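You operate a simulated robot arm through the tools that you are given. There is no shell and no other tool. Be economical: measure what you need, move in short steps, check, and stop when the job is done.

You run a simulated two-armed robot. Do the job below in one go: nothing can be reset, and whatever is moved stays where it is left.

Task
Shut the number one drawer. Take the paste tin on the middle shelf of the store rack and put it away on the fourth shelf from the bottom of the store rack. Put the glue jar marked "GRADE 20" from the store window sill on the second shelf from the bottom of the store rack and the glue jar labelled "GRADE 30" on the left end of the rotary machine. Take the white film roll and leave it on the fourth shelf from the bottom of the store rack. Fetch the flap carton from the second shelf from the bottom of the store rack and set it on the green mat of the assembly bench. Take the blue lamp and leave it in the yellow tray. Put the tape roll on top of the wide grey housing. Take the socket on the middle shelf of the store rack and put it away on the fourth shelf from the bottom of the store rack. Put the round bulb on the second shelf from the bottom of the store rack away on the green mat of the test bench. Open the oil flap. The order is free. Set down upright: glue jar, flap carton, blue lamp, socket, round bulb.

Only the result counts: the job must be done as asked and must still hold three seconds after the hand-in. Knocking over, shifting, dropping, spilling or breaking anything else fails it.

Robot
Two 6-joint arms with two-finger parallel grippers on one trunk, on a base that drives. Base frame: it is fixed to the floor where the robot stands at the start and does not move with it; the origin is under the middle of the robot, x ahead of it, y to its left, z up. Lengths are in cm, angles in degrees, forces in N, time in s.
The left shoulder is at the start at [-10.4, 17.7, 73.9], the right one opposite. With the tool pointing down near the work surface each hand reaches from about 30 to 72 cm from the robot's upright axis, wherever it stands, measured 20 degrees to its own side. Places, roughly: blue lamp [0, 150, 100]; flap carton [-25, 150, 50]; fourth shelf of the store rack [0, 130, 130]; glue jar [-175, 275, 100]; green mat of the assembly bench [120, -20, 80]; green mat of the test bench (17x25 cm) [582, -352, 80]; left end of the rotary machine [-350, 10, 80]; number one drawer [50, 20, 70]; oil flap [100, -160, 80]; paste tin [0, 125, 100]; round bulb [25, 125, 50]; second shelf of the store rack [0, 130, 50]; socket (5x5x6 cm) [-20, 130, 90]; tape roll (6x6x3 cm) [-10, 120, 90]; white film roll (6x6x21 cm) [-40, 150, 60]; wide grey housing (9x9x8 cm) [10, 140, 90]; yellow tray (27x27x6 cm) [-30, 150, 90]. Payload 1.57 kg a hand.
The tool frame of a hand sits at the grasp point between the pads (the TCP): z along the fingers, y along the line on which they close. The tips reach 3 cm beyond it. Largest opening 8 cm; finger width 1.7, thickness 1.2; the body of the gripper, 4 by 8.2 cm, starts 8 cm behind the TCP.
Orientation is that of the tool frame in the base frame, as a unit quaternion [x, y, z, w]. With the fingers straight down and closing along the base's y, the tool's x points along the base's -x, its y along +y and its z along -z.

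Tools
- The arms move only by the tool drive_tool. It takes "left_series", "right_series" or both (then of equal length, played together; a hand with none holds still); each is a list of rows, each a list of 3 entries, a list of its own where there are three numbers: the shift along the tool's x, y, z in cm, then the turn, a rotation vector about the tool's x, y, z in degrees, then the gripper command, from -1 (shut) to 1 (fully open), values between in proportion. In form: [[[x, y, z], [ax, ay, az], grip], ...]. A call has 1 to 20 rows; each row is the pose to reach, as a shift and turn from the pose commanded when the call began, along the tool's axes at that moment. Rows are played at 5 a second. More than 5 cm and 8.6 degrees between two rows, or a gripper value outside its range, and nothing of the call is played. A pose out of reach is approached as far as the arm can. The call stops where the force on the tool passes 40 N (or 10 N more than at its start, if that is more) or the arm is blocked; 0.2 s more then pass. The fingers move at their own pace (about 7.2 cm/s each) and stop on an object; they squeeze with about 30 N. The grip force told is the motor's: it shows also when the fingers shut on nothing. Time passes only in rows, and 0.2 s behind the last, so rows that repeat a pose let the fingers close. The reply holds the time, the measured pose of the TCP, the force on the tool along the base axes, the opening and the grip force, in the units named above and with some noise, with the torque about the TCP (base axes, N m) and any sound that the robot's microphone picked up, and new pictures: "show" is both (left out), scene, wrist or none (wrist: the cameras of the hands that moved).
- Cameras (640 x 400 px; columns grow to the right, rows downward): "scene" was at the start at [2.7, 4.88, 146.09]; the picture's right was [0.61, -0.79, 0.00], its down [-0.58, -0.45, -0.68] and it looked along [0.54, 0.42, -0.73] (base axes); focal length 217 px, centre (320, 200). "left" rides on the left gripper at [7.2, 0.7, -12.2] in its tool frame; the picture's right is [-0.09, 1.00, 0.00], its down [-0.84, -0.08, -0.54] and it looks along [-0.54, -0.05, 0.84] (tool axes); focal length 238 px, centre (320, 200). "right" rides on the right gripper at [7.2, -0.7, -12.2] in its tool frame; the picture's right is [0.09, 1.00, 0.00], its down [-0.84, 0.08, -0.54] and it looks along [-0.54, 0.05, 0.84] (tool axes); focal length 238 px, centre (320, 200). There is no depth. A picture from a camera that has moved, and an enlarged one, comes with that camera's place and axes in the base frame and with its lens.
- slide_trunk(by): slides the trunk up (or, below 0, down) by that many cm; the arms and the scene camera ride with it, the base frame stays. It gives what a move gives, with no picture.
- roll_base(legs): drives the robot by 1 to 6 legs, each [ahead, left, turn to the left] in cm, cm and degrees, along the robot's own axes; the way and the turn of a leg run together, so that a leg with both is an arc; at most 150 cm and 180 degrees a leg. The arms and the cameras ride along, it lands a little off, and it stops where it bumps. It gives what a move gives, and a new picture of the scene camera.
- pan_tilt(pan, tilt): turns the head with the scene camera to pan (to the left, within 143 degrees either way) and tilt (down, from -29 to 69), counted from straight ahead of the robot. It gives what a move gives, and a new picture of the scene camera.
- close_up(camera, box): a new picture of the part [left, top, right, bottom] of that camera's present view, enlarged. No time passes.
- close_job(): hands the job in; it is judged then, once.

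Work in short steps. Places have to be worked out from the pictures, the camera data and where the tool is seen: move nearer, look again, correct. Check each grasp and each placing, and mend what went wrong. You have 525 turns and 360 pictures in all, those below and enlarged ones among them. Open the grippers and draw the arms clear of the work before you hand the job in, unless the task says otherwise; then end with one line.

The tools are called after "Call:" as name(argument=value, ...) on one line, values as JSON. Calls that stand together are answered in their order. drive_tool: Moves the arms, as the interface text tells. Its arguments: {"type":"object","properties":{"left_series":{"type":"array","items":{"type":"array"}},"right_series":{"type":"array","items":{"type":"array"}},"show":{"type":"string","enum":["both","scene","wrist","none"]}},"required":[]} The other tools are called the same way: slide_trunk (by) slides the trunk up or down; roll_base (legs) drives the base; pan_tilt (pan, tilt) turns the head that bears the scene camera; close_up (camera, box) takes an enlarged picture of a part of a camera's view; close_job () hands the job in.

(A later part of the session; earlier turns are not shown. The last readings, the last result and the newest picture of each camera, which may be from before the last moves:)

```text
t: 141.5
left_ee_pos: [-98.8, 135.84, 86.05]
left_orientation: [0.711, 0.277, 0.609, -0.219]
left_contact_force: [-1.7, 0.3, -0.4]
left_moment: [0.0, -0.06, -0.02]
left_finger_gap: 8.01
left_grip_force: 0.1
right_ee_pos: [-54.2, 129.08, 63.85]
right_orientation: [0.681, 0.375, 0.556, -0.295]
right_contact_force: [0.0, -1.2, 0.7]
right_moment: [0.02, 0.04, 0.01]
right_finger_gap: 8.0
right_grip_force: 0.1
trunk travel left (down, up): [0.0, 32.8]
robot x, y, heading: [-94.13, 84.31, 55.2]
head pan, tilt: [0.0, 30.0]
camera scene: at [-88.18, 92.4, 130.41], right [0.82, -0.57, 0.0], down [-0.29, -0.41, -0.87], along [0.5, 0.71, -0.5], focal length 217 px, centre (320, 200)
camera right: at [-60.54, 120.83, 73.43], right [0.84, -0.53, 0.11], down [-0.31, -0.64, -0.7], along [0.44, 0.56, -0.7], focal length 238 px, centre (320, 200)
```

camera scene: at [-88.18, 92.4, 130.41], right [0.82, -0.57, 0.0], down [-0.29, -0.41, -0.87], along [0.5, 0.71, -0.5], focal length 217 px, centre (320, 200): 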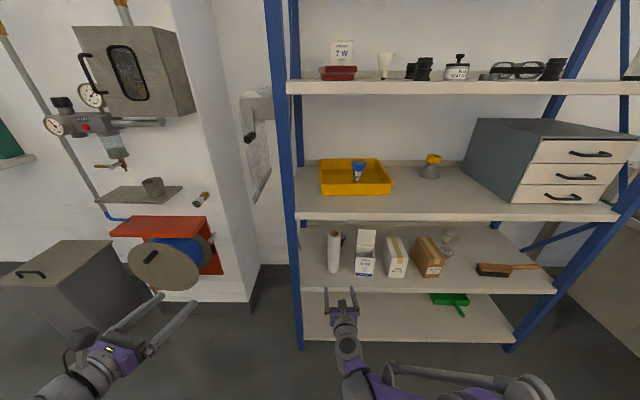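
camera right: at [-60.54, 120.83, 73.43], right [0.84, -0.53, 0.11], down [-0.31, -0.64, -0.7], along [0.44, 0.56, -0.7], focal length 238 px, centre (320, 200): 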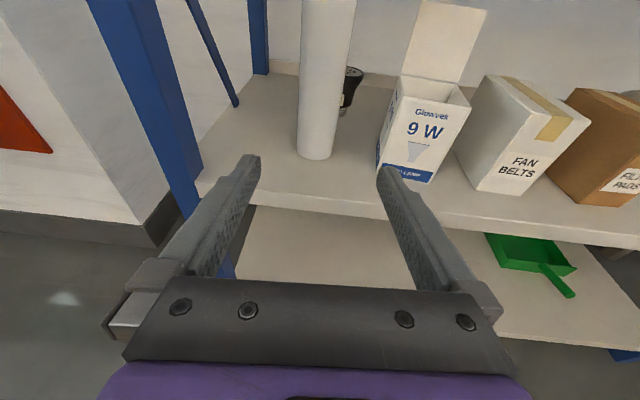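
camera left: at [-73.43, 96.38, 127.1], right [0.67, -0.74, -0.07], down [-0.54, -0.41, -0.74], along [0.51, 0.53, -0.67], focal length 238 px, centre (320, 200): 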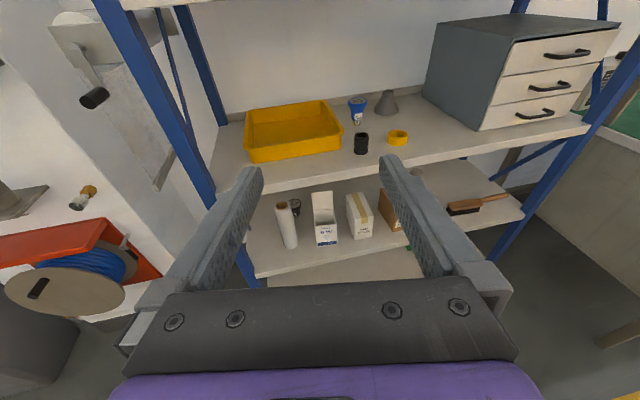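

Film roll is straight ahead: centre ≈25 cm. I roll 15 cm forward and re-check.

Call:
roll_base(legs=[[15, 0, 0]])

Call:
close_up(camera="right", box=[0, 0, 640, 400])

```text
t: 142.9
left_ee_pos: [-90.06, 148.14, 85.92]
left_orientation: [0.712, 0.277, 0.608, -0.217]
left_contact_force: [0.9, -0.6, -0.4]
left_moment: [0.02, 0.01, 0.07]
left_finger_gap: 7.99
left_grip_force: 0.1
right_ee_pos: [-45.56, 141.61, 63.79]
right_orientation: [0.681, 0.374, 0.557, -0.293]
right_contact_force: [0.9, 0.0, -0.5]
right_moment: [-0.02, -0.01, 0.01]
right_finger_gap: 8.01
right_grip_force: 0.1
trunk travel left (down, up): [0.0, 32.8]
robot x, y, heading: [-85.17, 96.62, 55.4]
head pan, tilt: [0.0, 30.0]
camera scene: at [-79.48, 104.82, 130.41], right [0.82, -0.57, 0.0], down [-0.29, -0.41, -0.87], along [0.5, 0.71, -0.5], focal length 217 px, centre (320, 200)
```

scene: 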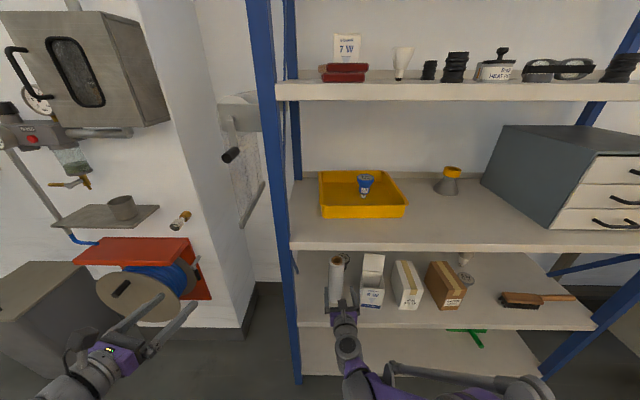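

```text
1.00 times, centred on (320, 200) of right (not enlarged: the box is as wide or as high as the picture)
camera zoom: at [-51.85, 133.29, 73.48], right [0.84, -0.53, 0.11], down [-0.31, -0.64, -0.7], along [0.44, 0.56, -0.7], focal length 238 px, centre (320, 200)
```

zoom: 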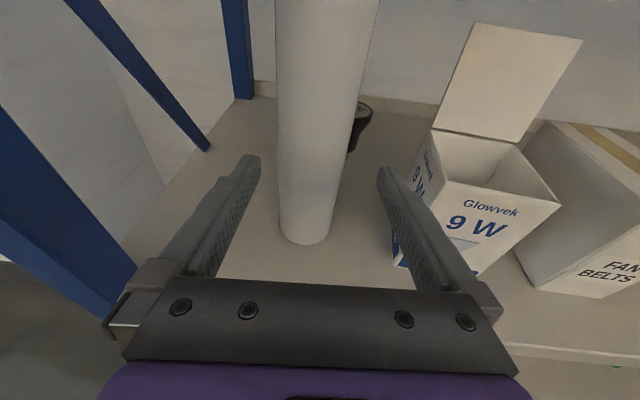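

Film roll centre 8.5 cm ahead. I lower 3.5 cm, advance and grip.

Call:
drive_tool(right_series=[[[-3.4, 0, 0.7], [0, 0, 0], 1], [[-2.6, -0.1, 4.5], [0, 0, 0], 1], [[-1.65, -0.1, 8.9], [0, 0, 0], 1], [[-1.65, -0.1, 8.9], [0, 0, 0], -1], [[-1.65, -0.1, 8.9], [0, 0, 0], -1], [[-1.65, -0.1, 8.9], [0, 0, 0], -1], [[0.5, -0.1, 8.5], [0, 0, 0], -1]], show="wrist")

```text
t: 144.5
left_ee_pos: [-90.03, 148.05, 85.96]
left_orientation: [0.711, 0.276, 0.61, -0.217]
left_contact_force: [0.4, -0.9, -1.4]
left_moment: [-0.01, 0.01, -0.01]
left_finger_gap: 7.99
left_grip_force: 0.1
right_ee_pos: [-40.96, 148.83, 62.67]
right_orientation: [0.681, 0.374, 0.557, -0.293]
right_contact_force: [0.0, 0.1, -4.7]
right_moment: [0.05, -0.02, 0.0]
right_finger_gap: 5.72
right_grip_force: 30.3
trunk travel left (down, up): [0.0, 32.8]
robot x, y, heading: [-85.25, 96.6, 55.1]
head pan, tilt: [0.0, 30.0]
camera right: at [-47.31, 140.56, 72.32], right [0.84, -0.53, 0.11], down [-0.31, -0.64, -0.7], along [0.44, 0.56, -0.7], focal length 238 px, centre (320, 200)
```

right: 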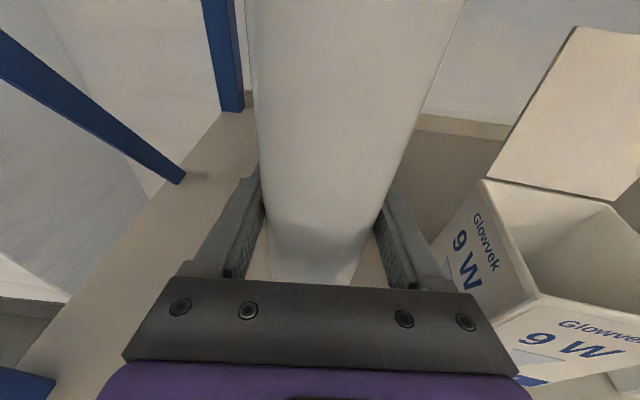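

Film held (4.7 N). I back out 28 cm, shift right 70 cm, and raise the trunk fully.

Call:
roll_base(legs=[[-28, 0, 0], [0, -70, 0]])

Call:
slide_trunk(by=32.5)

Call:
drive_tool(right_series=[[[4.6, 0, -1], [0, 0, 0], -1], [[9.2, 0, -2], [0, 0, 0], -1], [[13.8, 0, -2.9], [0, 0, 0], -1], [[18.4, 0, -3.9], [0, 0, 0], -1], [[23, 0, -4.9], [0, 0, 0], -1], [[27.6, 0, -5.9], [0, 0, 0], -1], [[32.2, 0, -6.9], [0, 0, 0], -1], [[36.8, 0, -7.9], [0, 0, 0], -1], [[41.4, 0, -8.8], [0, 0, 0], -1], [[45.5, 0, -9.7], [0, 0, 0], -1]], show="both")

```text
t: 152.6
left_ee_pos: [-49.55, 84.55, 85.78]
left_orientation: [0.711, 0.279, 0.608, -0.219]
left_contact_force: [0.2, -0.2, 0.7]
left_moment: [-0.02, -0.04, 0.04]
left_finger_gap: 7.99
left_grip_force: 0.1
right_ee_pos: [-0.51, 85.83, 62.74]
right_orientation: [0.68, 0.377, 0.556, -0.295]
right_contact_force: [-0.4, -0.5, -3.5]
right_moment: [0.06, -0.05, 0.01]
right_finger_gap: 5.72
right_grip_force: 30.2
trunk travel left (down, up): [0.0, 32.8]
robot x, y, heading: [-44.34, 33.36, 55.4]
head pan, tilt: [0.0, 30.0]
camera scene: at [-38.59, 41.46, 130.41], right [0.82, -0.57, 0.0], down [-0.28, -0.41, -0.87], along [0.49, 0.71, -0.5], focal length 217 px, centre (320, 200)
```

scene: 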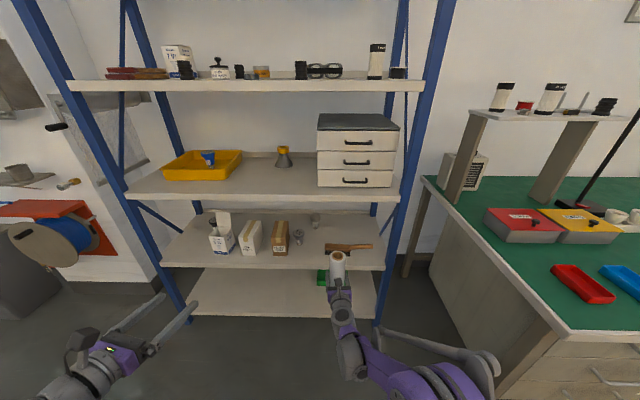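

```text
t: 155.8
left_ee_pos: [-49.43, 84.45, 118.38]
left_orientation: [0.71, 0.279, 0.609, -0.219]
left_contact_force: [0.1, 0.0, 0.0]
left_moment: [-0.01, -0.04, 0.0]
left_finger_gap: 8.01
left_grip_force: 0.1
right_ee_pos: [-0.52, 85.64, 95.2]
right_orientation: [0.68, 0.377, 0.555, -0.296]
right_contact_force: [0.0, 0.2, -4.6]
right_moment: [0.11, -0.03, 0.01]
right_finger_gap: 5.69
right_grip_force: 29.5
trunk travel left (down, up): [-32.5, 0.3]
robot x, y, heading: [-44.18, 33.13, 55.4]
head pan, tilt: [0.0, 30.0]
```

```text
t: 158.0
left_ee_pos: [-49.44, 84.72, 118.36]
left_orientation: [0.71, 0.28, 0.608, -0.22]
left_contact_force: [0.3, -0.3, 0.5]
left_moment: [0.03, 0.02, -0.01]
left_finger_gap: 8.01
left_grip_force: 0.1
right_ee_pos: [-1.21, 86.51, 141.77]
right_orientation: [0.68, 0.377, 0.555, -0.296]
right_contact_force: [0.6, 0.0, -4.8]
right_moment: [0.05, -0.05, -0.02]
right_finger_gap: 5.69
right_grip_force: 30.1
trunk travel left (down, up): [-32.5, 0.3]
robot x, y, heading: [-44.06, 33.21, 55.6]
head pan, tilt: [0.0, 30.0]
camera scene: at [-41.59, 37.13, 163.49], right [0.82, -0.57, 0.0], down [-0.28, -0.41, -0.87], along [0.49, 0.71, -0.5], focal length 217 px, centre (320, 200)
camera right: at [-7.59, 78.12, 151.32], right [0.85, -0.52, 0.11], down [-0.31, -0.64, -0.7], along [0.44, 0.56, -0.7], focal length 238 px, centre (320, 200)
```

scene: 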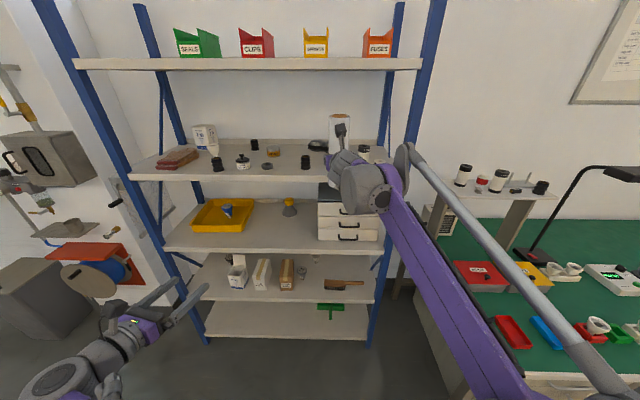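
right: 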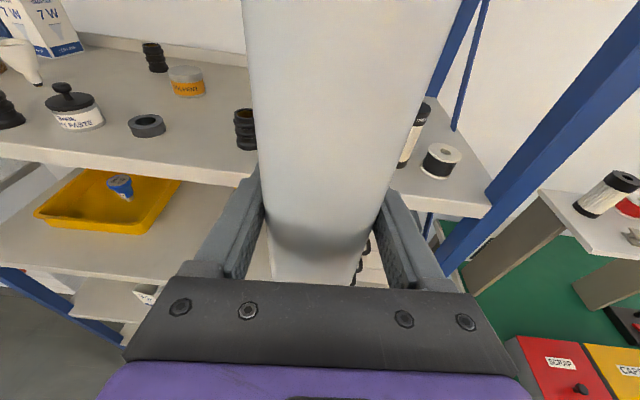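

The gap between the bellows and the white jar is centred at about Y −30. I roll forward 25 cm and 1 cm right, then lower.

Call:
roll_base(legs=[[25, -1.3, -0.5]])

Call:
drive_tool(right_series=[[[-1, 0, 0.2], [0, 0, 0], -1], [[-2, 0, 0.42], [0, 0, 0], -1], [[-2.5, 0, 0.53], [0, 0, 0], -1], [[-3, 0, 0.63], [0, 0, 0], -1], [[-3.3, 0, 0.7], [0, 0, 0], -1]], show="wrist")

```text
t: 159.8
left_ee_pos: [-34.02, 104.02, 118.4]
left_orientation: [0.711, 0.276, 0.609, -0.217]
left_contact_force: [0.3, -1.2, 0.0]
left_moment: [-0.03, 0.01, -0.01]
left_finger_gap: 8.02
left_grip_force: 0.2
right_ee_pos: [14.04, 105.45, 141.67]
right_orientation: [0.681, 0.374, 0.557, -0.294]
right_contact_force: [1.1, 0.7, -4.0]
right_moment: [0.07, -0.02, -0.01]
right_finger_gap: 5.69
right_grip_force: 29.7
trunk travel left (down, up): [-32.5, 0.3]
robot x, y, heading: [-29.38, 52.66, 55.2]
head pan, tilt: [0.0, 30.0]
camera scene: at [-26.54, 56.5, 163.47], right [0.82, -0.57, 0.0], down [-0.29, -0.41, -0.87], along [0.5, 0.71, -0.5], focal length 217 px, centre (320, 200)
```

scene: 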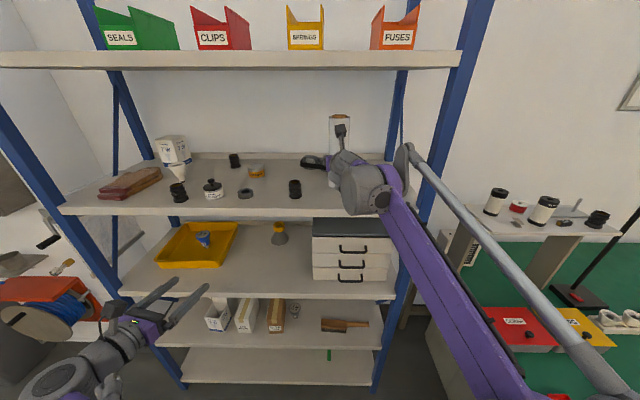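

```text
t: 161.1
left_ee_pos: [-33.97, 104.13, 118.39]
left_orientation: [0.711, 0.277, 0.608, -0.218]
left_contact_force: [0.2, -0.3, -0.8]
left_moment: [-0.02, 0.01, 0.01]
left_finger_gap: 8.02
left_grip_force: 0.0
right_ee_pos: [14.23, 105.58, 138.27]
right_orientation: [0.681, 0.375, 0.556, -0.294]
right_contact_force: [0.7, -0.2, -4.6]
right_moment: [0.09, -0.01, 0.03]
right_finger_gap: 5.7
right_grip_force: 30.0
trunk travel left (down, up): [-32.5, 0.3]
robot x, y, heading: [-28.96, 52.56, 55.0]
head pan, tilt: [0.0, 30.0]
camera right: at [7.96, 97.32, 147.92], right [0.84, -0.53, 0.11], down [-0.31, -0.64, -0.7], along [0.44, 0.56, -0.7], focal length 238 px, centre (320, 200)
```

right: 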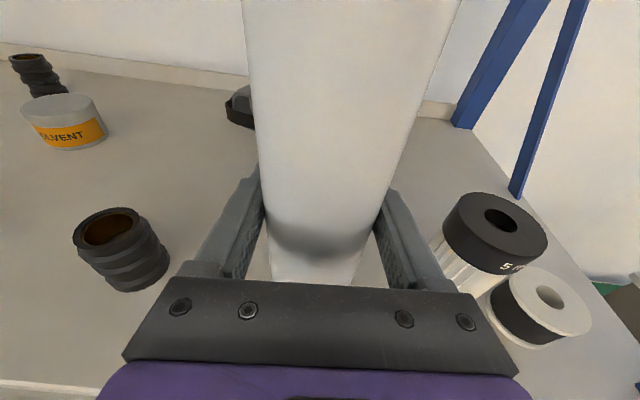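

Clearances are fine; I continue lowering until contact.

Call:
drive_tool(right_series=[[[-0.3, 0, 0.06], [0, 0, 0], -1], [[-0.6, 0, 0.13], [0, 0, 0], -1], [[-0.9, 0, 0.19], [0, 0, 0], -1], [[-1.2, 0, 0.25], [0, 0, 0], -1], [[-1.5, 0, 0.32], [0, 0, 0], -1]], show="none")

```text
t: 162.2
left_ee_pos: [-34.04, 103.86, 118.49]
left_orientation: [0.711, 0.277, 0.609, -0.218]
left_contact_force: [0.7, 0.8, -0.1]
left_moment: [-0.01, -0.02, 0.02]
left_finger_gap: 8.0
left_grip_force: 0.0
right_ee_pos: [14.12, 105.19, 137.01]
right_orientation: [0.681, 0.374, 0.557, -0.294]
right_contact_force: [5.4, 2.0, 28.5]
right_moment: [-0.16, 0.73, 0.11]
right_finger_gap: 5.76
right_grip_force: 30.0
trunk travel left (down, up): [-32.5, 0.3]
robot x, y, heading: [-29.66, 52.73, 55.1]
head pan, tilt: [0.0, 30.0]
```

Contact at z 137. Ease up, open slightly, and retreat.

Call:
drive_tool(right_series=[[[0.25, 0, -0.05], [0, 0, 0], -1], [[0.25, 0, -0.05], [0, 0, 0], 0.5], [[0.25, 0, -0.05], [0, 0, 0], 0.8], [[0.25, 0, -0.05], [0, 0, 0], 0.8]], show="none")

Call:
roll_base(legs=[[-22, 0, 0]])

Call:
close_up(camera="right", box=[0, 0, 640, 400])

```text
t: 163.2
left_ee_pos: [-34.08, 104.12, 118.41]
left_orientation: [0.712, 0.276, 0.609, -0.216]
left_contact_force: [-0.5, -0.4, 0.4]
left_moment: [-0.01, -0.03, 0.02]
left_finger_gap: 7.99
left_grip_force: 0.1
right_ee_pos: [14.16, 105.51, 137.04]
right_orientation: [0.682, 0.375, 0.555, -0.294]
right_contact_force: [0.0, 0.6, 0.4]
right_moment: [0.01, 0.0, 0.02]
right_finger_gap: 7.21
right_grip_force: 0.1
trunk travel left (down, up): [-32.5, 0.3]
robot x, y, heading: [-28.99, 52.61, 55.0]
head pan, tilt: [0.0, 30.0]
```

```text
t: 165.0
left_ee_pos: [-47.03, 85.89, 118.36]
left_orientation: [0.71, 0.279, 0.608, -0.219]
left_contact_force: [-1.0, -0.5, 0.2]
left_moment: [0.01, 0.01, -0.01]
left_finger_gap: 8.01
left_grip_force: 0.0
right_ee_pos: [1.12, 87.4, 136.99]
right_orientation: [0.68, 0.376, 0.556, -0.295]
right_contact_force: [0.2, 0.6, -0.3]
right_moment: [0.01, -0.03, 0.01]
right_finger_gap: 7.2
right_grip_force: 0.0
trunk travel left (down, up): [-32.5, 0.3]
robot x, y, heading: [-41.77, 34.46, 55.6]
head pan, tilt: [0.0, 30.0]
camera scene: at [-39.21, 38.28, 163.51], right [0.82, -0.57, 0.0], down [-0.28, -0.41, -0.87], along [0.49, 0.71, -0.5], focal length 217 px, centre (320, 200)
```

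scene: 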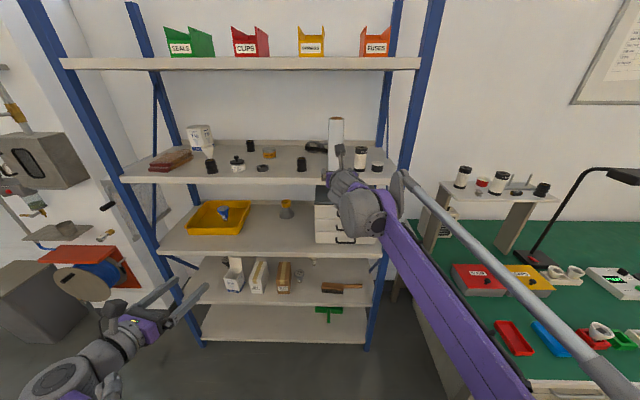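

```text
1.00 times, centred on (320, 200) of right (not enlarged: the box is as wide or as high as the picture)
camera zoom: at [-5.14, 79.13, 146.62], right [0.85, -0.52, 0.11], down [-0.31, -0.64, -0.7], along [0.44, 0.56, -0.7], focal length 238 px, centre (320, 200)
```

zoom: 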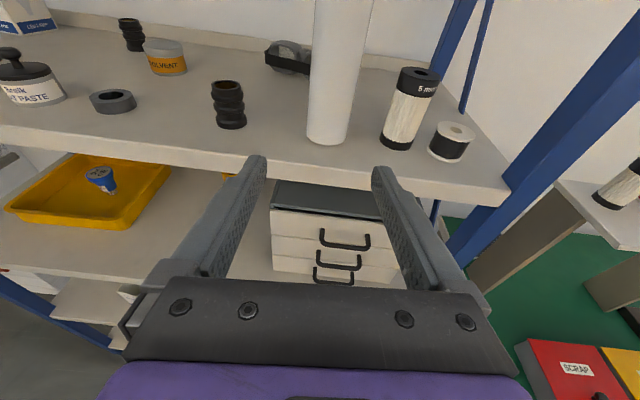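

Film roll stands on the fourth shelf. Next the flap carton: back off, move left 55 cm and lower to the second shelf.

Call:
roll_base(legs=[[0, 55, -0.7]])

Call:
slide_trunk(by=-32)

Call:
drive_tool(right_series=[[[-4.6, 0, 1], [0, 0, 0], 1], [[-9.2, 0, 2], [0, 0, 0], 1], [[-13.8, 0, 2.9], [0, 0, 0], 1], [[-18.4, 0, 3.9], [0, 0, 0], 1], [[-23, 0, 4.9], [0, 0, 0], 1], [[-27.6, 0, 5.9], [0, 0, 0], 1], [[-32.2, 0, 6.9], [0, 0, 0], 1], [[-36.8, 0, 7.9], [0, 0, 0], 1]], show="wrist")

```text
t: 170.2
left_ee_pos: [-91.43, 116.91, 118.47]
left_orientation: [0.711, 0.276, 0.609, -0.217]
left_contact_force: [0.5, -0.3, 0.4]
left_moment: [0.01, -0.02, -0.01]
left_finger_gap: 8.02
left_grip_force: 0.1
right_ee_pos: [-43.29, 118.26, 137.04]
right_orientation: [0.681, 0.374, 0.557, -0.293]
right_contact_force: [0.4, 0.3, 0.4]
right_moment: [0.0, 0.0, 0.02]
right_finger_gap: 7.2
right_grip_force: 0.0
trunk travel left (down, up): [-32.5, 0.3]
robot x, y, heading: [-86.7, 65.66, 55.0]
head pan, tilt: [0.0, 30.0]
camera scene: at [-84.0, 69.32, 163.49], right [0.82, -0.57, 0.0], down [-0.29, -0.41, -0.87], along [0.5, 0.71, -0.5], focal length 217 px, centre (320, 200)
```

scene: 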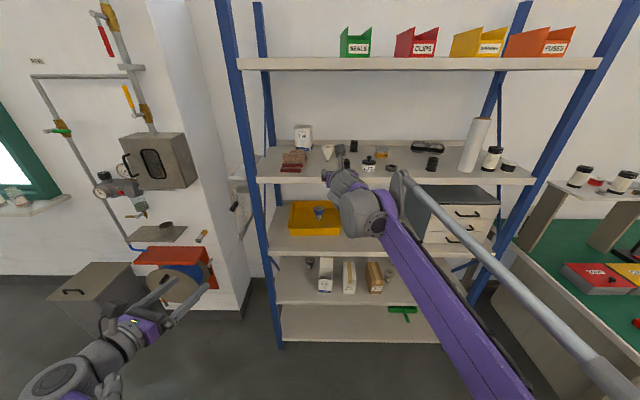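

```text
t: 173.4
left_ee_pos: [-91.4, 116.89, 86.34]
left_orientation: [0.711, 0.276, 0.609, -0.217]
left_contact_force: [-0.1, 0.6, -0.4]
left_moment: [0.02, 0.03, 0.02]
left_finger_gap: 8.01
left_grip_force: 0.2
right_ee_pos: [-43.28, 118.19, 105.02]
right_orientation: [0.681, 0.373, 0.557, -0.293]
right_contact_force: [-0.8, 0.0, 0.3]
right_moment: [0.0, -0.04, -0.02]
right_finger_gap: 7.2
right_grip_force: 0.1
trunk travel left (down, up): [-0.5, 32.3]
robot x, y, heading: [-86.82, 65.43, 55.0]
head pan, tilt: [0.0, 30.0]
```

```text
t: 175.2
left_ee_pos: [-91.36, 116.87, 86.34]
left_orientation: [0.712, 0.275, 0.61, -0.216]
left_contact_force: [-0.3, 0.1, -0.9]
left_moment: [0.03, -0.02, 0.03]
left_finger_gap: 8.0
left_grip_force: 0.1
right_ee_pos: [-42.64, 117.78, 67.33]
right_orientation: [0.681, 0.374, 0.557, -0.294]
right_contact_force: [-0.4, -0.3, 0.2]
right_moment: [0.0, 0.04, 0.0]
right_finger_gap: 7.99
right_grip_force: 0.1
trunk travel left (down, up): [-0.5, 32.3]
robot x, y, heading: [-86.98, 65.1, 55.1]
head pan, tilt: [0.0, 30.0]
camera right: at [-48.97, 109.56, 76.95], right [0.84, -0.53, 0.11], down [-0.31, -0.64, -0.7], along [0.44, 0.56, -0.7], focal length 238 px, centre (320, 200)
```

right: 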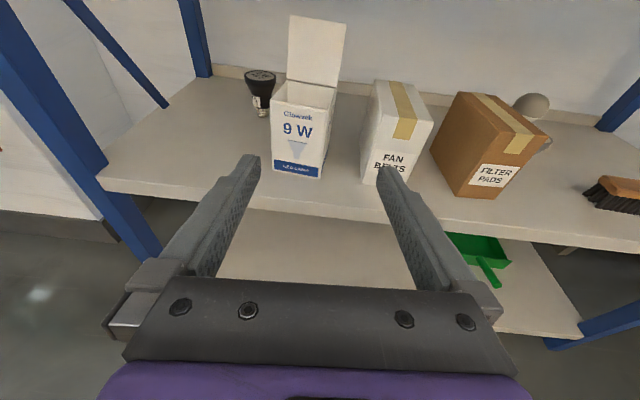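

The carton looks about 7.7–8 cm wide, nearly the full opening, and a few degrees turned. I move closer, turning the base a little right, to measure it precisely.

Call:
roll_base(legs=[[0, 6.5, -5], [10, 0, 0]])

Call:
close_up(camera="right", box=[0, 0, 640, 400])

```text
t: 177.2
left_ee_pos: [-86.08, 128.51, 86.26]
left_orientation: [0.722, 0.246, 0.618, -0.191]
left_contact_force: [0.1, 0.5, -0.4]
left_moment: [0.0, -0.02, 0.01]
left_finger_gap: 8.0
left_grip_force: 0.0
right_ee_pos: [-37.51, 125.36, 67.37]
right_orientation: [0.696, 0.346, 0.568, -0.27]
right_contact_force: [-0.3, 0.5, 0.9]
right_moment: [-0.01, -0.01, -0.02]
right_finger_gap: 8.01
right_grip_force: 0.1
trunk travel left (down, up): [-0.5, 32.3]
robot x, y, heading: [-85.99, 76.67, 50.4]
head pan, tilt: [0.0, 30.0]
camera scene: at [-79.28, 84.58, 130.73], right [0.77, -0.64, 0.0], down [-0.32, -0.39, -0.87], along [0.55, 0.67, -0.5], focal length 217 px, centre (320, 200)
```

scene: 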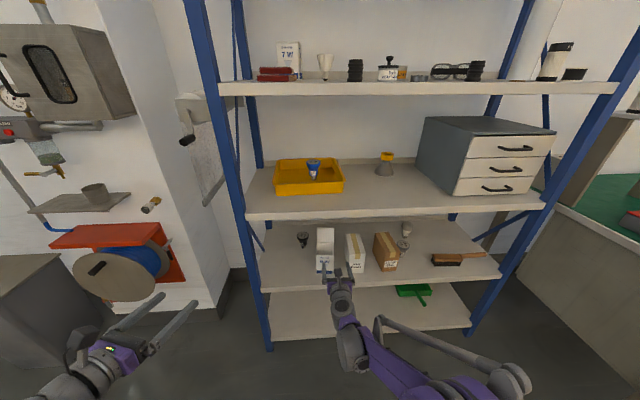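

```text
1.00 times, centred on (320, 200) of right (not enlarged: the box is as wide or as high as the picture)
camera zoom: at [-44.47, 117.74, 76.98], right [0.8, -0.6, 0.11], down [-0.36, -0.61, -0.7], along [0.48, 0.52, -0.7], focal length 238 px, centre (320, 200)
```

zoom: 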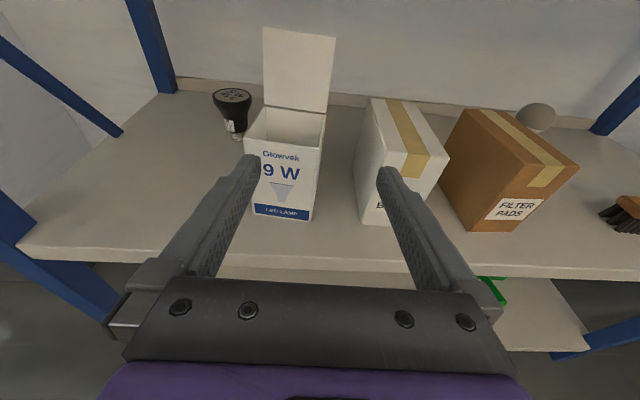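

Call:
close_up(camera="right", box=[210, 100, 370, 230])

```text
3.08 times, centred on (290, 165) of right
camera zoom: at [-44.47, 117.74, 76.98], right [0.8, -0.6, 0.11], down [-0.36, -0.61, -0.7], along [0.48, 0.52, -0.7], focal length 733 px, centre (412, 308)
```

zoom: 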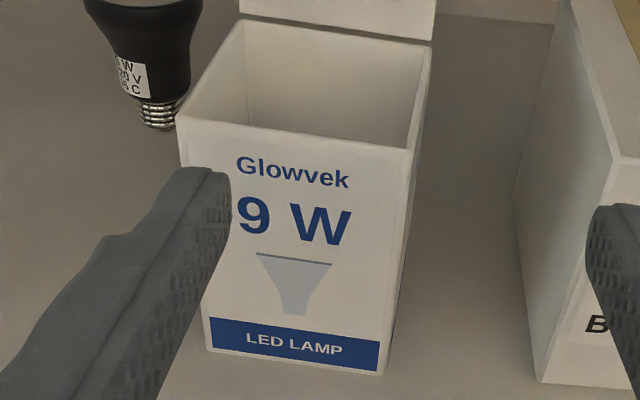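

The carton is about 8 cm square by my measure, so a full-width grip is doubtful. I align the hand squarely, pitch it down ~40° and hover it over the front edge to compare directly with the finger gap.

Call:
roll_base(legs=[[0, 9.3, -4.5]])

Call:
drive_tool(right_series=[[[0.5, 0, 0], [0, -8, 0], 1], [[1, 0, 0], [0, -16, 0], 1], [[1.5, 0, 0], [0, -24, 0], 1], [[2, 0, 0.5], [0, -28, 0], 1]], show="wrist")

```text
t: 178.7
left_ee_pos: [-88.97, 134.59, 86.46]
left_orientation: [0.732, 0.217, 0.625, -0.166]
left_contact_force: [-0.1, -0.8, -0.3]
left_moment: [0.03, -0.02, -0.01]
left_finger_gap: 7.99
left_grip_force: 0.0
right_ee_pos: [-40.73, 127.61, 67.36]
right_orientation: [0.709, 0.318, 0.579, -0.248]
right_contact_force: [0.2, -0.4, 0.1]
right_moment: [0.01, -0.02, 0.02]
right_finger_gap: 7.99
right_grip_force: 0.1
trunk travel left (down, up): [-0.5, 32.3]
robot x, y, heading: [-92.31, 83.01, 45.9]
head pan, tilt: [0.0, 30.0]
camera scene: at [-85.64, 90.21, 130.73], right [0.72, -0.7, 0.0], down [-0.35, -0.36, -0.87], along [0.6, 0.62, -0.5], focal length 217 px, centre (320, 200)
```

scene: 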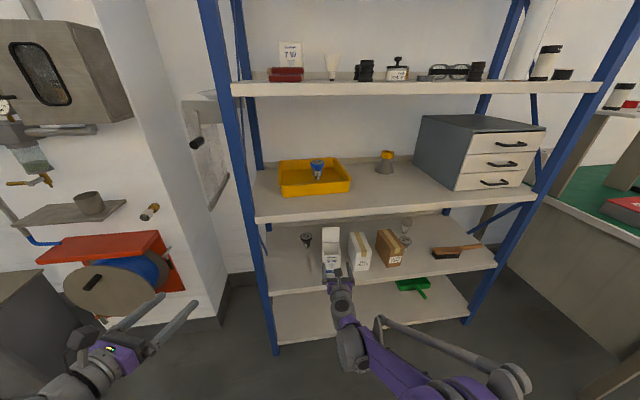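

```text
t: 179.7
left_ee_pos: [-88.94, 134.48, 86.3]
left_orientation: [0.731, 0.217, 0.625, -0.167]
left_contact_force: [-0.7, -0.2, 0.1]
left_moment: [0.02, 0.0, 0.02]
left_finger_gap: 8.01
left_grip_force: 0.2
right_ee_pos: [-40.05, 128.37, 69.19]
right_orientation: [0.828, 0.369, 0.389, -0.163]
right_contact_force: [-0.1, -1.0, -0.5]
right_moment: [0.01, 0.01, 0.01]
right_finger_gap: 7.99
right_grip_force: 0.1
trunk travel left (down, up): [-0.5, 32.3]
robot x, y, heading: [-92.44, 83.25, 45.8]
head pan, tilt: [0.0, 30.0]
camera right: at [-43.91, 125.52, 82.62], right [0.77, -0.63, 0.09], down [-0.58, -0.76, -0.29], along [0.25, 0.17, -0.95], focal length 238 px, centre (320, 200)
```

right: 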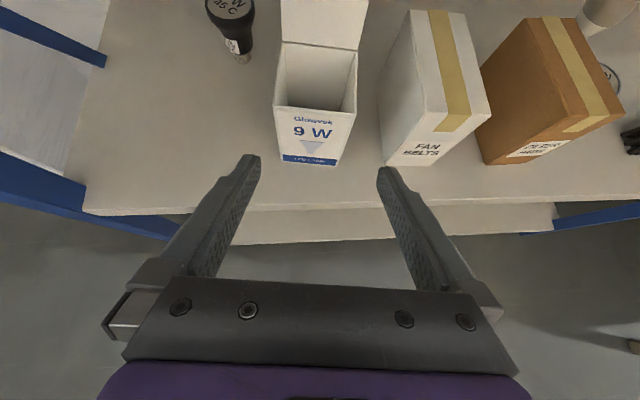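

Call:
drive_tool(right_series=[[[1.9, -0.25, 4], [0, 0, 0], 1], [[3.78, -0.5, 8.06], [0, 0, 0], 1]], show="wrist")

```text
t: 180.3
left_ee_pos: [-88.91, 134.56, 86.43]
left_orientation: [0.731, 0.218, 0.624, -0.167]
left_contact_force: [0.4, 0.2, -0.1]
left_moment: [-0.04, -0.01, 0.02]
left_finger_gap: 8.01
left_grip_force: 0.0
right_ee_pos: [-34.46, 135.06, 66.86]
right_orientation: [0.828, 0.369, 0.389, -0.163]
right_contact_force: [-0.2, 0.3, -0.5]
right_moment: [-0.01, 0.01, -0.02]
right_finger_gap: 8.04
right_grip_force: 0.1
trunk travel left (down, up): [-0.5, 32.3]
robot x, y, heading: [-92.63, 82.79, 45.7]
head pan, tilt: [0.0, 30.0]
camera right: at [-38.24, 132.22, 80.18], right [0.77, -0.63, 0.09], down [-0.58, -0.76, -0.29], along [0.25, 0.17, -0.95], focal length 238 px, centre (320, 200)
```

right: 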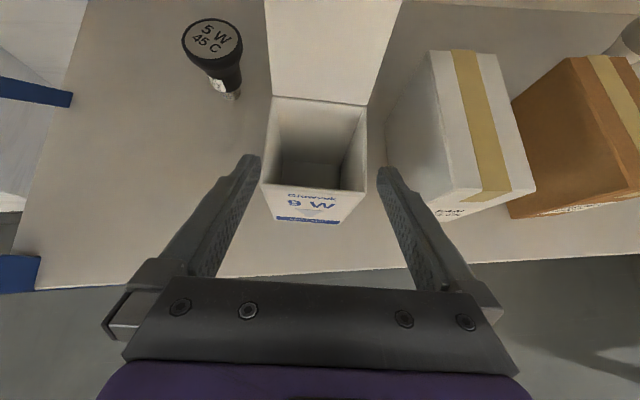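

The carton is as wide as the full opening (~8 cm), so I will pinch its left side wall near the front: one finger inside, one outside. I set a 4 cm opening, move over the wall and lower.

Call:
drive_tool(right_series=[[[0.4, -2, 0], [0, 0, 0], 0], [[0.8, -3.85, 0], [0, 0, 0], 0], [[2.6, -3.85, 2.9], [0, 0, 0], 0], [[1.3, -3.85, 4.0], [0, 0, 0], 0], [[0.2, -3.85, 4.9], [0, 0, 0], 0], [[-0.5, -3.85, 5.5], [0, 0, 0], 0]], show="wrist")

```text
t: 181.7
left_ee_pos: [-89.0, 134.45, 86.39]
left_orientation: [0.732, 0.218, 0.624, -0.167]
left_contact_force: [0.1, 0.0, -0.9]
left_moment: [0.0, 0.01, 0.04]
left_finger_gap: 8.03
left_grip_force: 0.1
right_ee_pos: [-34.7, 140.43, 62.94]
right_orientation: [0.828, 0.369, 0.39, -0.163]
right_contact_force: [0.7, -0.2, 0.0]
right_moment: [0.0, -0.01, 0.0]
right_finger_gap: 4.02
right_grip_force: 0.1
trunk travel left (down, up): [-0.5, 32.3]
robot x, y, heading: [-92.53, 83.27, 45.8]
head pan, tilt: [0.0, 30.0]
camera right: at [-38.55, 137.52, 76.31], right [0.77, -0.63, 0.09], down [-0.58, -0.76, -0.29], along [0.25, 0.17, -0.95], focal length 238 px, centre (320, 200)
```

right: 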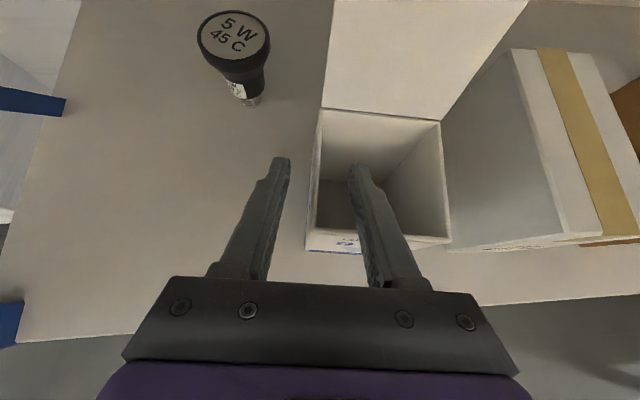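

The left wall lies between the fingers. I close and lift a little.

Call:
drive_tool(right_series=[[[0, 0, 0], [0, 0, 0], -0.5], [[0, 0, 0], [0, 0, 0], -1], [[0, 0, 0], [0, 0, 0], -1], [[0, 0, 0], [0, 0, 0], -1], [[0.77, 0, -0.64], [0, 0, 0], -1], [[1.9, 0, -1.6], [0, 0, 0], -1]], show="wrist")

```text
t: 183.1
left_ee_pos: [-89.07, 134.59, 86.46]
left_orientation: [0.731, 0.218, 0.624, -0.167]
left_contact_force: [0.4, 0.3, 0.5]
left_moment: [-0.01, 0.01, 0.01]
left_finger_gap: 7.99
left_grip_force: 0.0
right_ee_pos: [-34.88, 140.49, 65.44]
right_orientation: [0.828, 0.368, 0.39, -0.164]
right_contact_force: [0.1, -0.5, -0.3]
right_moment: [0.02, 0.06, 0.02]
right_finger_gap: 0.22
right_grip_force: 23.4
trunk travel left (down, up): [-0.5, 32.3]
robot x, y, heading: [-92.78, 82.88, 45.7]
head pan, tilt: [0.0, 30.0]
camera right: at [-38.59, 137.59, 78.86], right [0.77, -0.63, 0.09], down [-0.58, -0.76, -0.29], along [0.25, 0.17, -0.95], focal length 238 px, centre (320, 200)
```

right: 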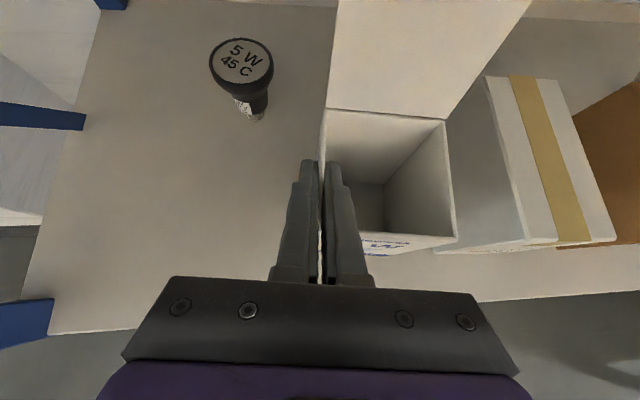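

The carton is lifted by its wall. I raise 3 cm more and back out 32 cm.

Call:
drive_tool(right_series=[[[2.3, 0, -1.9], [0, 0, 0], -1]], show="none")

Call:
roll_base(legs=[[-32, 0, 0], [0, 0, 8.8]])

Call:
close_up(camera="right", box=[0, 0, 640, 400])

```text
t: 183.5
left_ee_pos: [-88.98, 134.53, 86.21]
left_orientation: [0.731, 0.218, 0.625, -0.167]
left_contact_force: [-0.9, -0.3, 0.4]
left_moment: [0.02, -0.02, 0.01]
left_finger_gap: 8.01
left_grip_force: 0.0
right_ee_pos: [-34.93, 140.5, 68.47]
right_orientation: [0.827, 0.37, 0.39, -0.164]
right_contact_force: [0.7, 0.8, -1.3]
right_moment: [0.03, 0.0, 0.0]
right_finger_gap: 0.22
right_grip_force: 24.0
trunk travel left (down, up): [-0.5, 32.3]
robot x, y, heading: [-92.71, 83.07, 45.9]
head pan, tilt: [0.0, 30.0]
```

```text
t: 186.2
left_ee_pos: [-118.76, 112.06, 86.39]
left_orientation: [0.712, 0.273, 0.61, -0.214]
left_contact_force: [0.5, -0.9, 0.4]
left_moment: [0.02, 0.04, -0.01]
left_finger_gap: 8.01
left_grip_force: 0.1
right_ee_pos: [-66.2, 126.17, 68.44]
right_orientation: [0.797, 0.431, 0.376, -0.193]
right_contact_force: [-0.1, -0.1, -0.5]
right_moment: [-0.02, 0.03, 0.0]
right_finger_gap: 0.22
right_grip_force: 24.0
trunk travel left (down, up): [-0.5, 32.3]
robot x, y, heading: [-114.3, 60.43, 54.6]
head pan, tilt: [0.0, 30.0]
camera scene: at [-108.66, 68.67, 130.73], right [0.81, -0.58, 0.0], down [-0.29, -0.41, -0.87], along [0.5, 0.71, -0.5], focal length 217 px, centre (320, 200)
```

scene: 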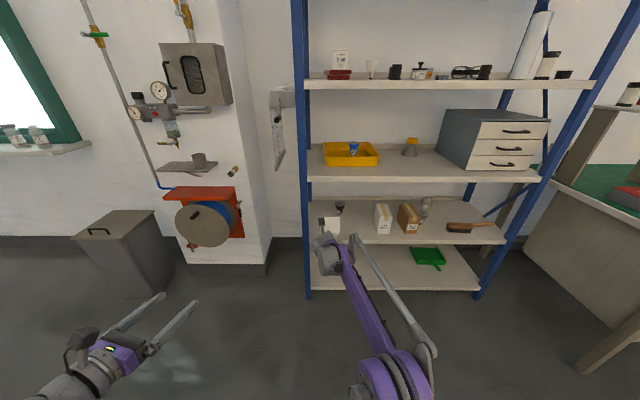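

```text
1.00 times, centred on (320, 200) of right (not enlarged: the box is as wide or as high as the picture)
camera zoom: at [-69.53, 122.7, 81.79], right [0.86, -0.5, 0.09], down [-0.46, -0.84, -0.29], along [0.22, 0.21, -0.95], focal length 238 px, centre (320, 200)
```

zoom: 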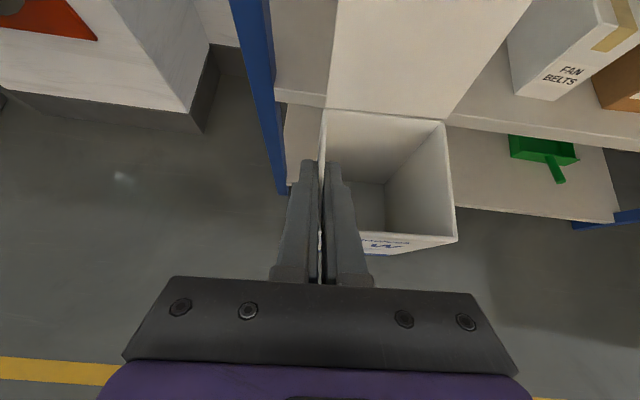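

Carton hangs straight. I raise the trunk and draw the hand in, then drive along the aisle to the assembly bench.

Call:
slide_trunk(by=30)

Call:
drive_tool(right_series=[[[-2.7, 0, -3.2], [0, 0, 0], -1], [[-5.4, 0, -6.4], [0, 0, 0], -1], [[-8.1, 0, -9.6], [0, 0, 0], -1], [[-10.8, 0, -12.8], [0, 0, 0], -1], [[-13.5, 0, -16], [0, 0, 0], -1], [[-16.1, 0, -19.1], [0, 0, 0], -1]], show="none")

Call:
roll_base(legs=[[-11, 0, 0], [0, -120, 0], [0, -105, 0]])

Call:
pan_tilt(pan=-10, tilt=40)

```text
t: 189.2
left_ee_pos: [-118.8, 111.94, 116.29]
left_orientation: [0.713, 0.273, 0.61, -0.213]
left_contact_force: [0.5, 0.7, -0.5]
left_moment: [0.01, 0.0, -0.04]
left_finger_gap: 7.99
left_grip_force: 0.0
right_ee_pos: [-66.19, 126.05, 98.33]
right_orientation: [0.797, 0.431, 0.376, -0.193]
right_contact_force: [0.5, 0.0, -1.1]
right_moment: [-0.02, 0.03, -0.03]
right_finger_gap: 0.21
right_grip_force: 23.9
trunk travel left (down, up): [-30.5, 2.3]
robot x, y, heading: [-114.33, 60.75, 54.8]
head pan, tilt: [0.0, 30.0]
```

```text
t: 190.6
left_ee_pos: [-118.7, 111.83, 116.39]
left_orientation: [0.712, 0.272, 0.61, -0.214]
left_contact_force: [-0.3, 0.1, 0.1]
left_moment: [-0.02, -0.03, -0.02]
left_finger_gap: 8.0
left_grip_force: 0.0
right_ee_pos: [-80.14, 105.28, 98.42]
right_orientation: [0.797, 0.431, 0.376, -0.193]
right_contact_force: [0.1, 0.0, -0.7]
right_moment: [0.02, 0.0, 0.02]
right_finger_gap: 0.18
right_grip_force: 23.7
trunk travel left (down, up): [-30.5, 2.3]
robot x, y, heading: [-114.36, 60.57, 54.5]
head pan, tilt: [0.0, 30.0]
```

```text
t: 211.3
left_ee_pos: [58.32, -27.32, 116.49]
left_orientation: [0.712, 0.275, 0.609, -0.215]
left_contact_force: [-0.3, 0.4, -0.4]
left_moment: [-0.01, 0.01, -0.01]
left_finger_gap: 8.01
left_grip_force: 0.0
right_ee_pos: [96.93, -33.64, 98.24]
right_orientation: [0.796, 0.434, 0.375, -0.195]
right_contact_force: [-0.2, -0.5, 0.0]
right_moment: [0.0, 0.05, -0.01]
right_finger_gap: 0.24
right_grip_force: 23.8
trunk travel left (down, up): [-30.5, 2.3]
robot x, y, heading: [62.94, -78.64, 54.8]
head pan, tilt: [0.0, 30.0]
camera scene: at [65.62, -74.72, 161.53], right [0.82, -0.58, 0.0], down [-0.29, -0.41, -0.87], along [0.5, 0.71, -0.5], focal length 217 px, centre (320, 200)
```

scene: 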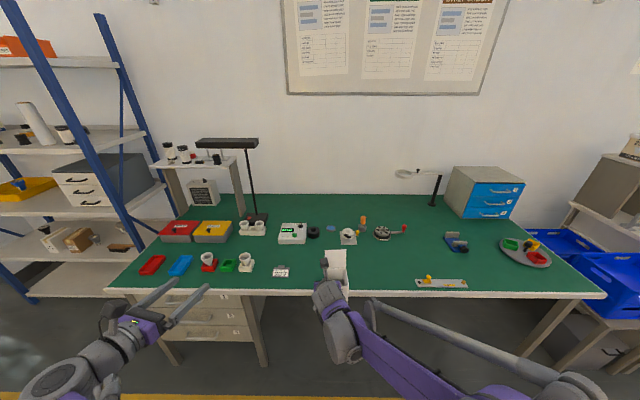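

```text
t: 212.1
left_ee_pos: [58.31, -27.19, 116.34]
left_orientation: [0.712, 0.276, 0.609, -0.216]
left_contact_force: [-0.5, 0.3, -0.7]
left_moment: [0.0, -0.01, -0.02]
left_finger_gap: 7.99
left_grip_force: 0.1
right_ee_pos: [97.04, -33.59, 98.44]
right_orientation: [0.796, 0.433, 0.376, -0.194]
right_contact_force: [0.2, -0.1, -0.8]
right_moment: [0.01, 0.03, 0.0]
right_finger_gap: 0.21
right_grip_force: 23.7
trunk travel left (down, up): [-30.5, 2.3]
robot x, y, heading: [62.96, -78.54, 54.6]
head pan, tilt: [-10.0, 40.0]
camera scene: at [66.44, -76.11, 160.0], right [0.71, -0.71, 0.0], down [-0.45, -0.45, -0.77], along [0.54, 0.54, -0.64], focal length 217 px, centre (320, 200)
```

scene: 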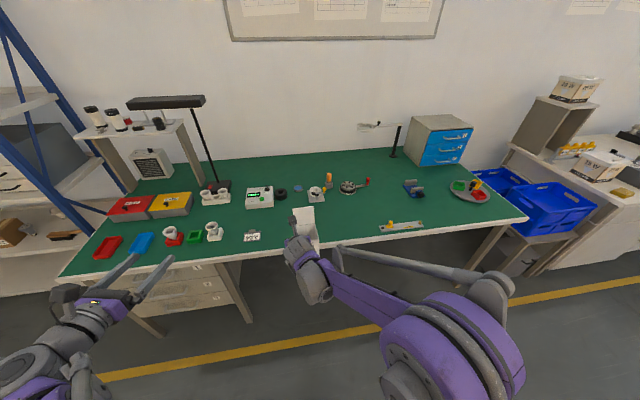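

Free area on the green mat right of the white card. I shift right 20 cm, then forward 25 cm, and look through the wrist camera.

Call:
roll_base(legs=[[0, -20, 0], [25, 0, 0]])

Call:
close_up(camera="right", box=[0, 0, 640, 400])

```text
t: 215.9
left_ee_pos: [88.72, -18.05, 116.3]
left_orientation: [0.711, 0.276, 0.61, -0.217]
left_contact_force: [0.2, 1.1, -0.7]
left_moment: [0.01, -0.05, 0.03]
left_finger_gap: 7.99
left_grip_force: 0.1
right_ee_pos: [127.44, -24.11, 98.34]
right_orientation: [0.795, 0.435, 0.375, -0.195]
right_contact_force: [0.8, -0.3, 0.2]
right_moment: [-0.02, 0.01, -0.01]
right_finger_gap: 0.2
right_grip_force: 23.8
trunk travel left (down, up): [-30.5, 2.3]
robot x, y, heading: [93.33, -69.2, 55.2]
head pan, tilt: [-10.0, 40.0]
camera scene: at [97.1, -66.79, 159.98], right [0.71, -0.71, 0.0], down [-0.45, -0.46, -0.77], along [0.54, 0.54, -0.64], focal length 217 px, centre (320, 200)
```

scene: 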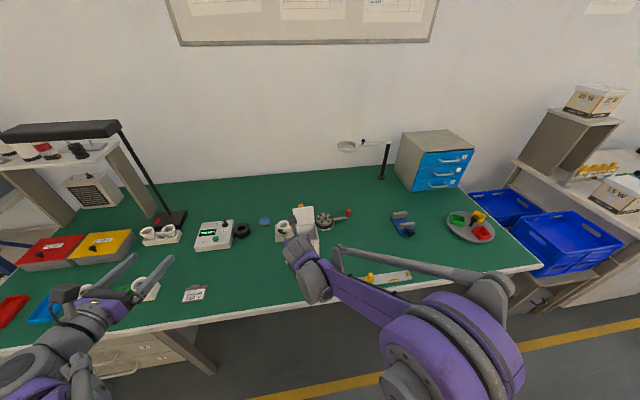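

```text
1.00 times, centred on (320, 200) of right (not enlarged: the box is as wide or as high as the picture)
camera zoom: at [124.19, -27.61, 111.72], right [0.86, -0.49, 0.09], down [-0.45, -0.84, -0.29], along [0.22, 0.21, -0.95], focal length 238 px, centre (320, 200)
```

zoom: 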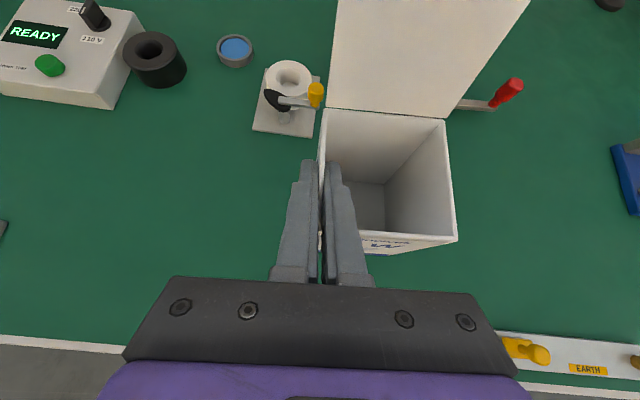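

The spot under the carton is clear. I lower it to the mat.

Call:
drive_tool(right_series=[[[-2.3, 0, 1.95], [0, 0, 0], -1], [[-4.6, 0, 3.9], [0, 0, 0], -1], [[-5.2, 0, 4.4], [0, 0, 0], -1], [[-5.7, 0, 4.8], [0, 0, 0], -1], [[-6.1, 0, 5.15], [0, 0, 0], -1], [[-6.5, 0, 5.5], [0, 0, 0], -1], [[-6.9, 0, 5.8], [0, 0, 0], -1]], show="wrist")

```text
t: 217.2
left_ee_pos: [88.59, -18.28, 116.63]
left_orientation: [0.71, 0.275, 0.61, -0.217]
left_contact_force: [0.4, -0.2, 0.5]
left_moment: [0.0, 0.03, -0.03]
left_finger_gap: 7.95
left_grip_force: 0.1
right_ee_pos: [127.65, -24.15, 90.7]
right_orientation: [0.792, 0.435, 0.381, -0.198]
right_contact_force: [-0.4, -3.2, 31.3]
right_moment: [-0.45, 0.17, -0.09]
right_finger_gap: 0.25
right_grip_force: 24.1
trunk travel left (down, up): [-30.5, 2.3]
robot x, y, heading: [93.61, -69.27, 55.0]
head pan, tilt: [-10.0, 40.0]
stopped in row 6 (right hand): the force on the tool passed its limit at 50 N (the readings are from after the stop); the commanded pose is now the measured one
camera right: at [124.23, -27.8, 104.04], right [0.87, -0.49, 0.09], down [-0.45, -0.84, -0.3], along [0.22, 0.22, -0.95], focal length 238 px, centre (320, 200)
```

right: 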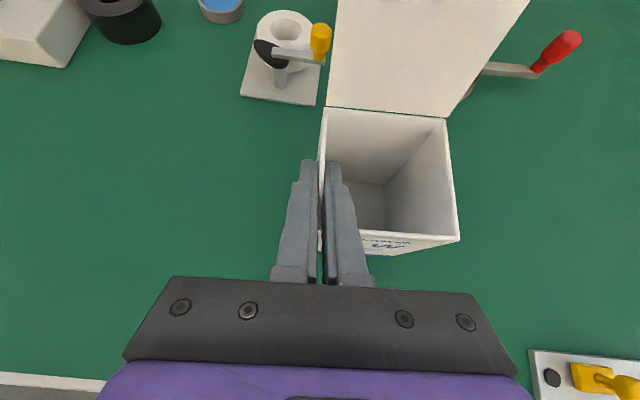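

The carton stands on the mat. I ease up, open to 3 cm, and lift the fingers out vertically.

Call:
drive_tool(right_series=[[[0.2, 0, -0.17], [0, 0, 0], -1], [[0.2, 0, -0.17], [0, 0, 0], -0.25], [[0.2, 0, -0.17], [0, 0, 0], -0.25], [[2.2, 0, -1.85], [0, 0, 0], -0.25], [[4.6, 0, -3.9], [0, 0, 0], -0.25], [[6, 0, -6], [0, 0, 0], -0.25]], show="wrist")

```text
t: 218.6
left_ee_pos: [88.8, -17.91, 116.46]
left_orientation: [0.711, 0.276, 0.609, -0.217]
left_contact_force: [-0.2, -0.2, -0.1]
left_moment: [0.0, 0.02, 0.02]
left_finger_gap: 8.02
left_grip_force: 0.0
right_ee_pos: [127.08, -24.69, 98.85]
right_orientation: [0.793, 0.435, 0.378, -0.196]
right_contact_force: [-0.5, 0.2, 0.4]
right_moment: [0.0, -0.01, 0.0]
right_finger_gap: 3.01
right_grip_force: 0.0
trunk travel left (down, up): [-30.5, 2.3]
robot x, y, heading: [93.36, -69.25, 55.1]
head pan, tilt: [-10.0, 40.0]
camera right: at [123.78, -28.25, 112.28], right [0.87, -0.49, 0.09], down [-0.45, -0.84, -0.3], along [0.22, 0.22, -0.95], focal length 238 px, centre (320, 200)
```

right: 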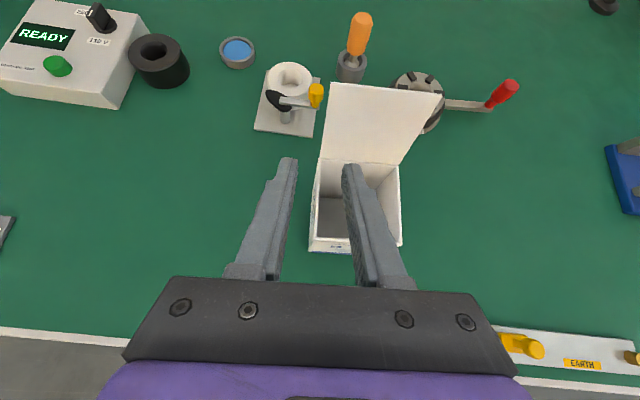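

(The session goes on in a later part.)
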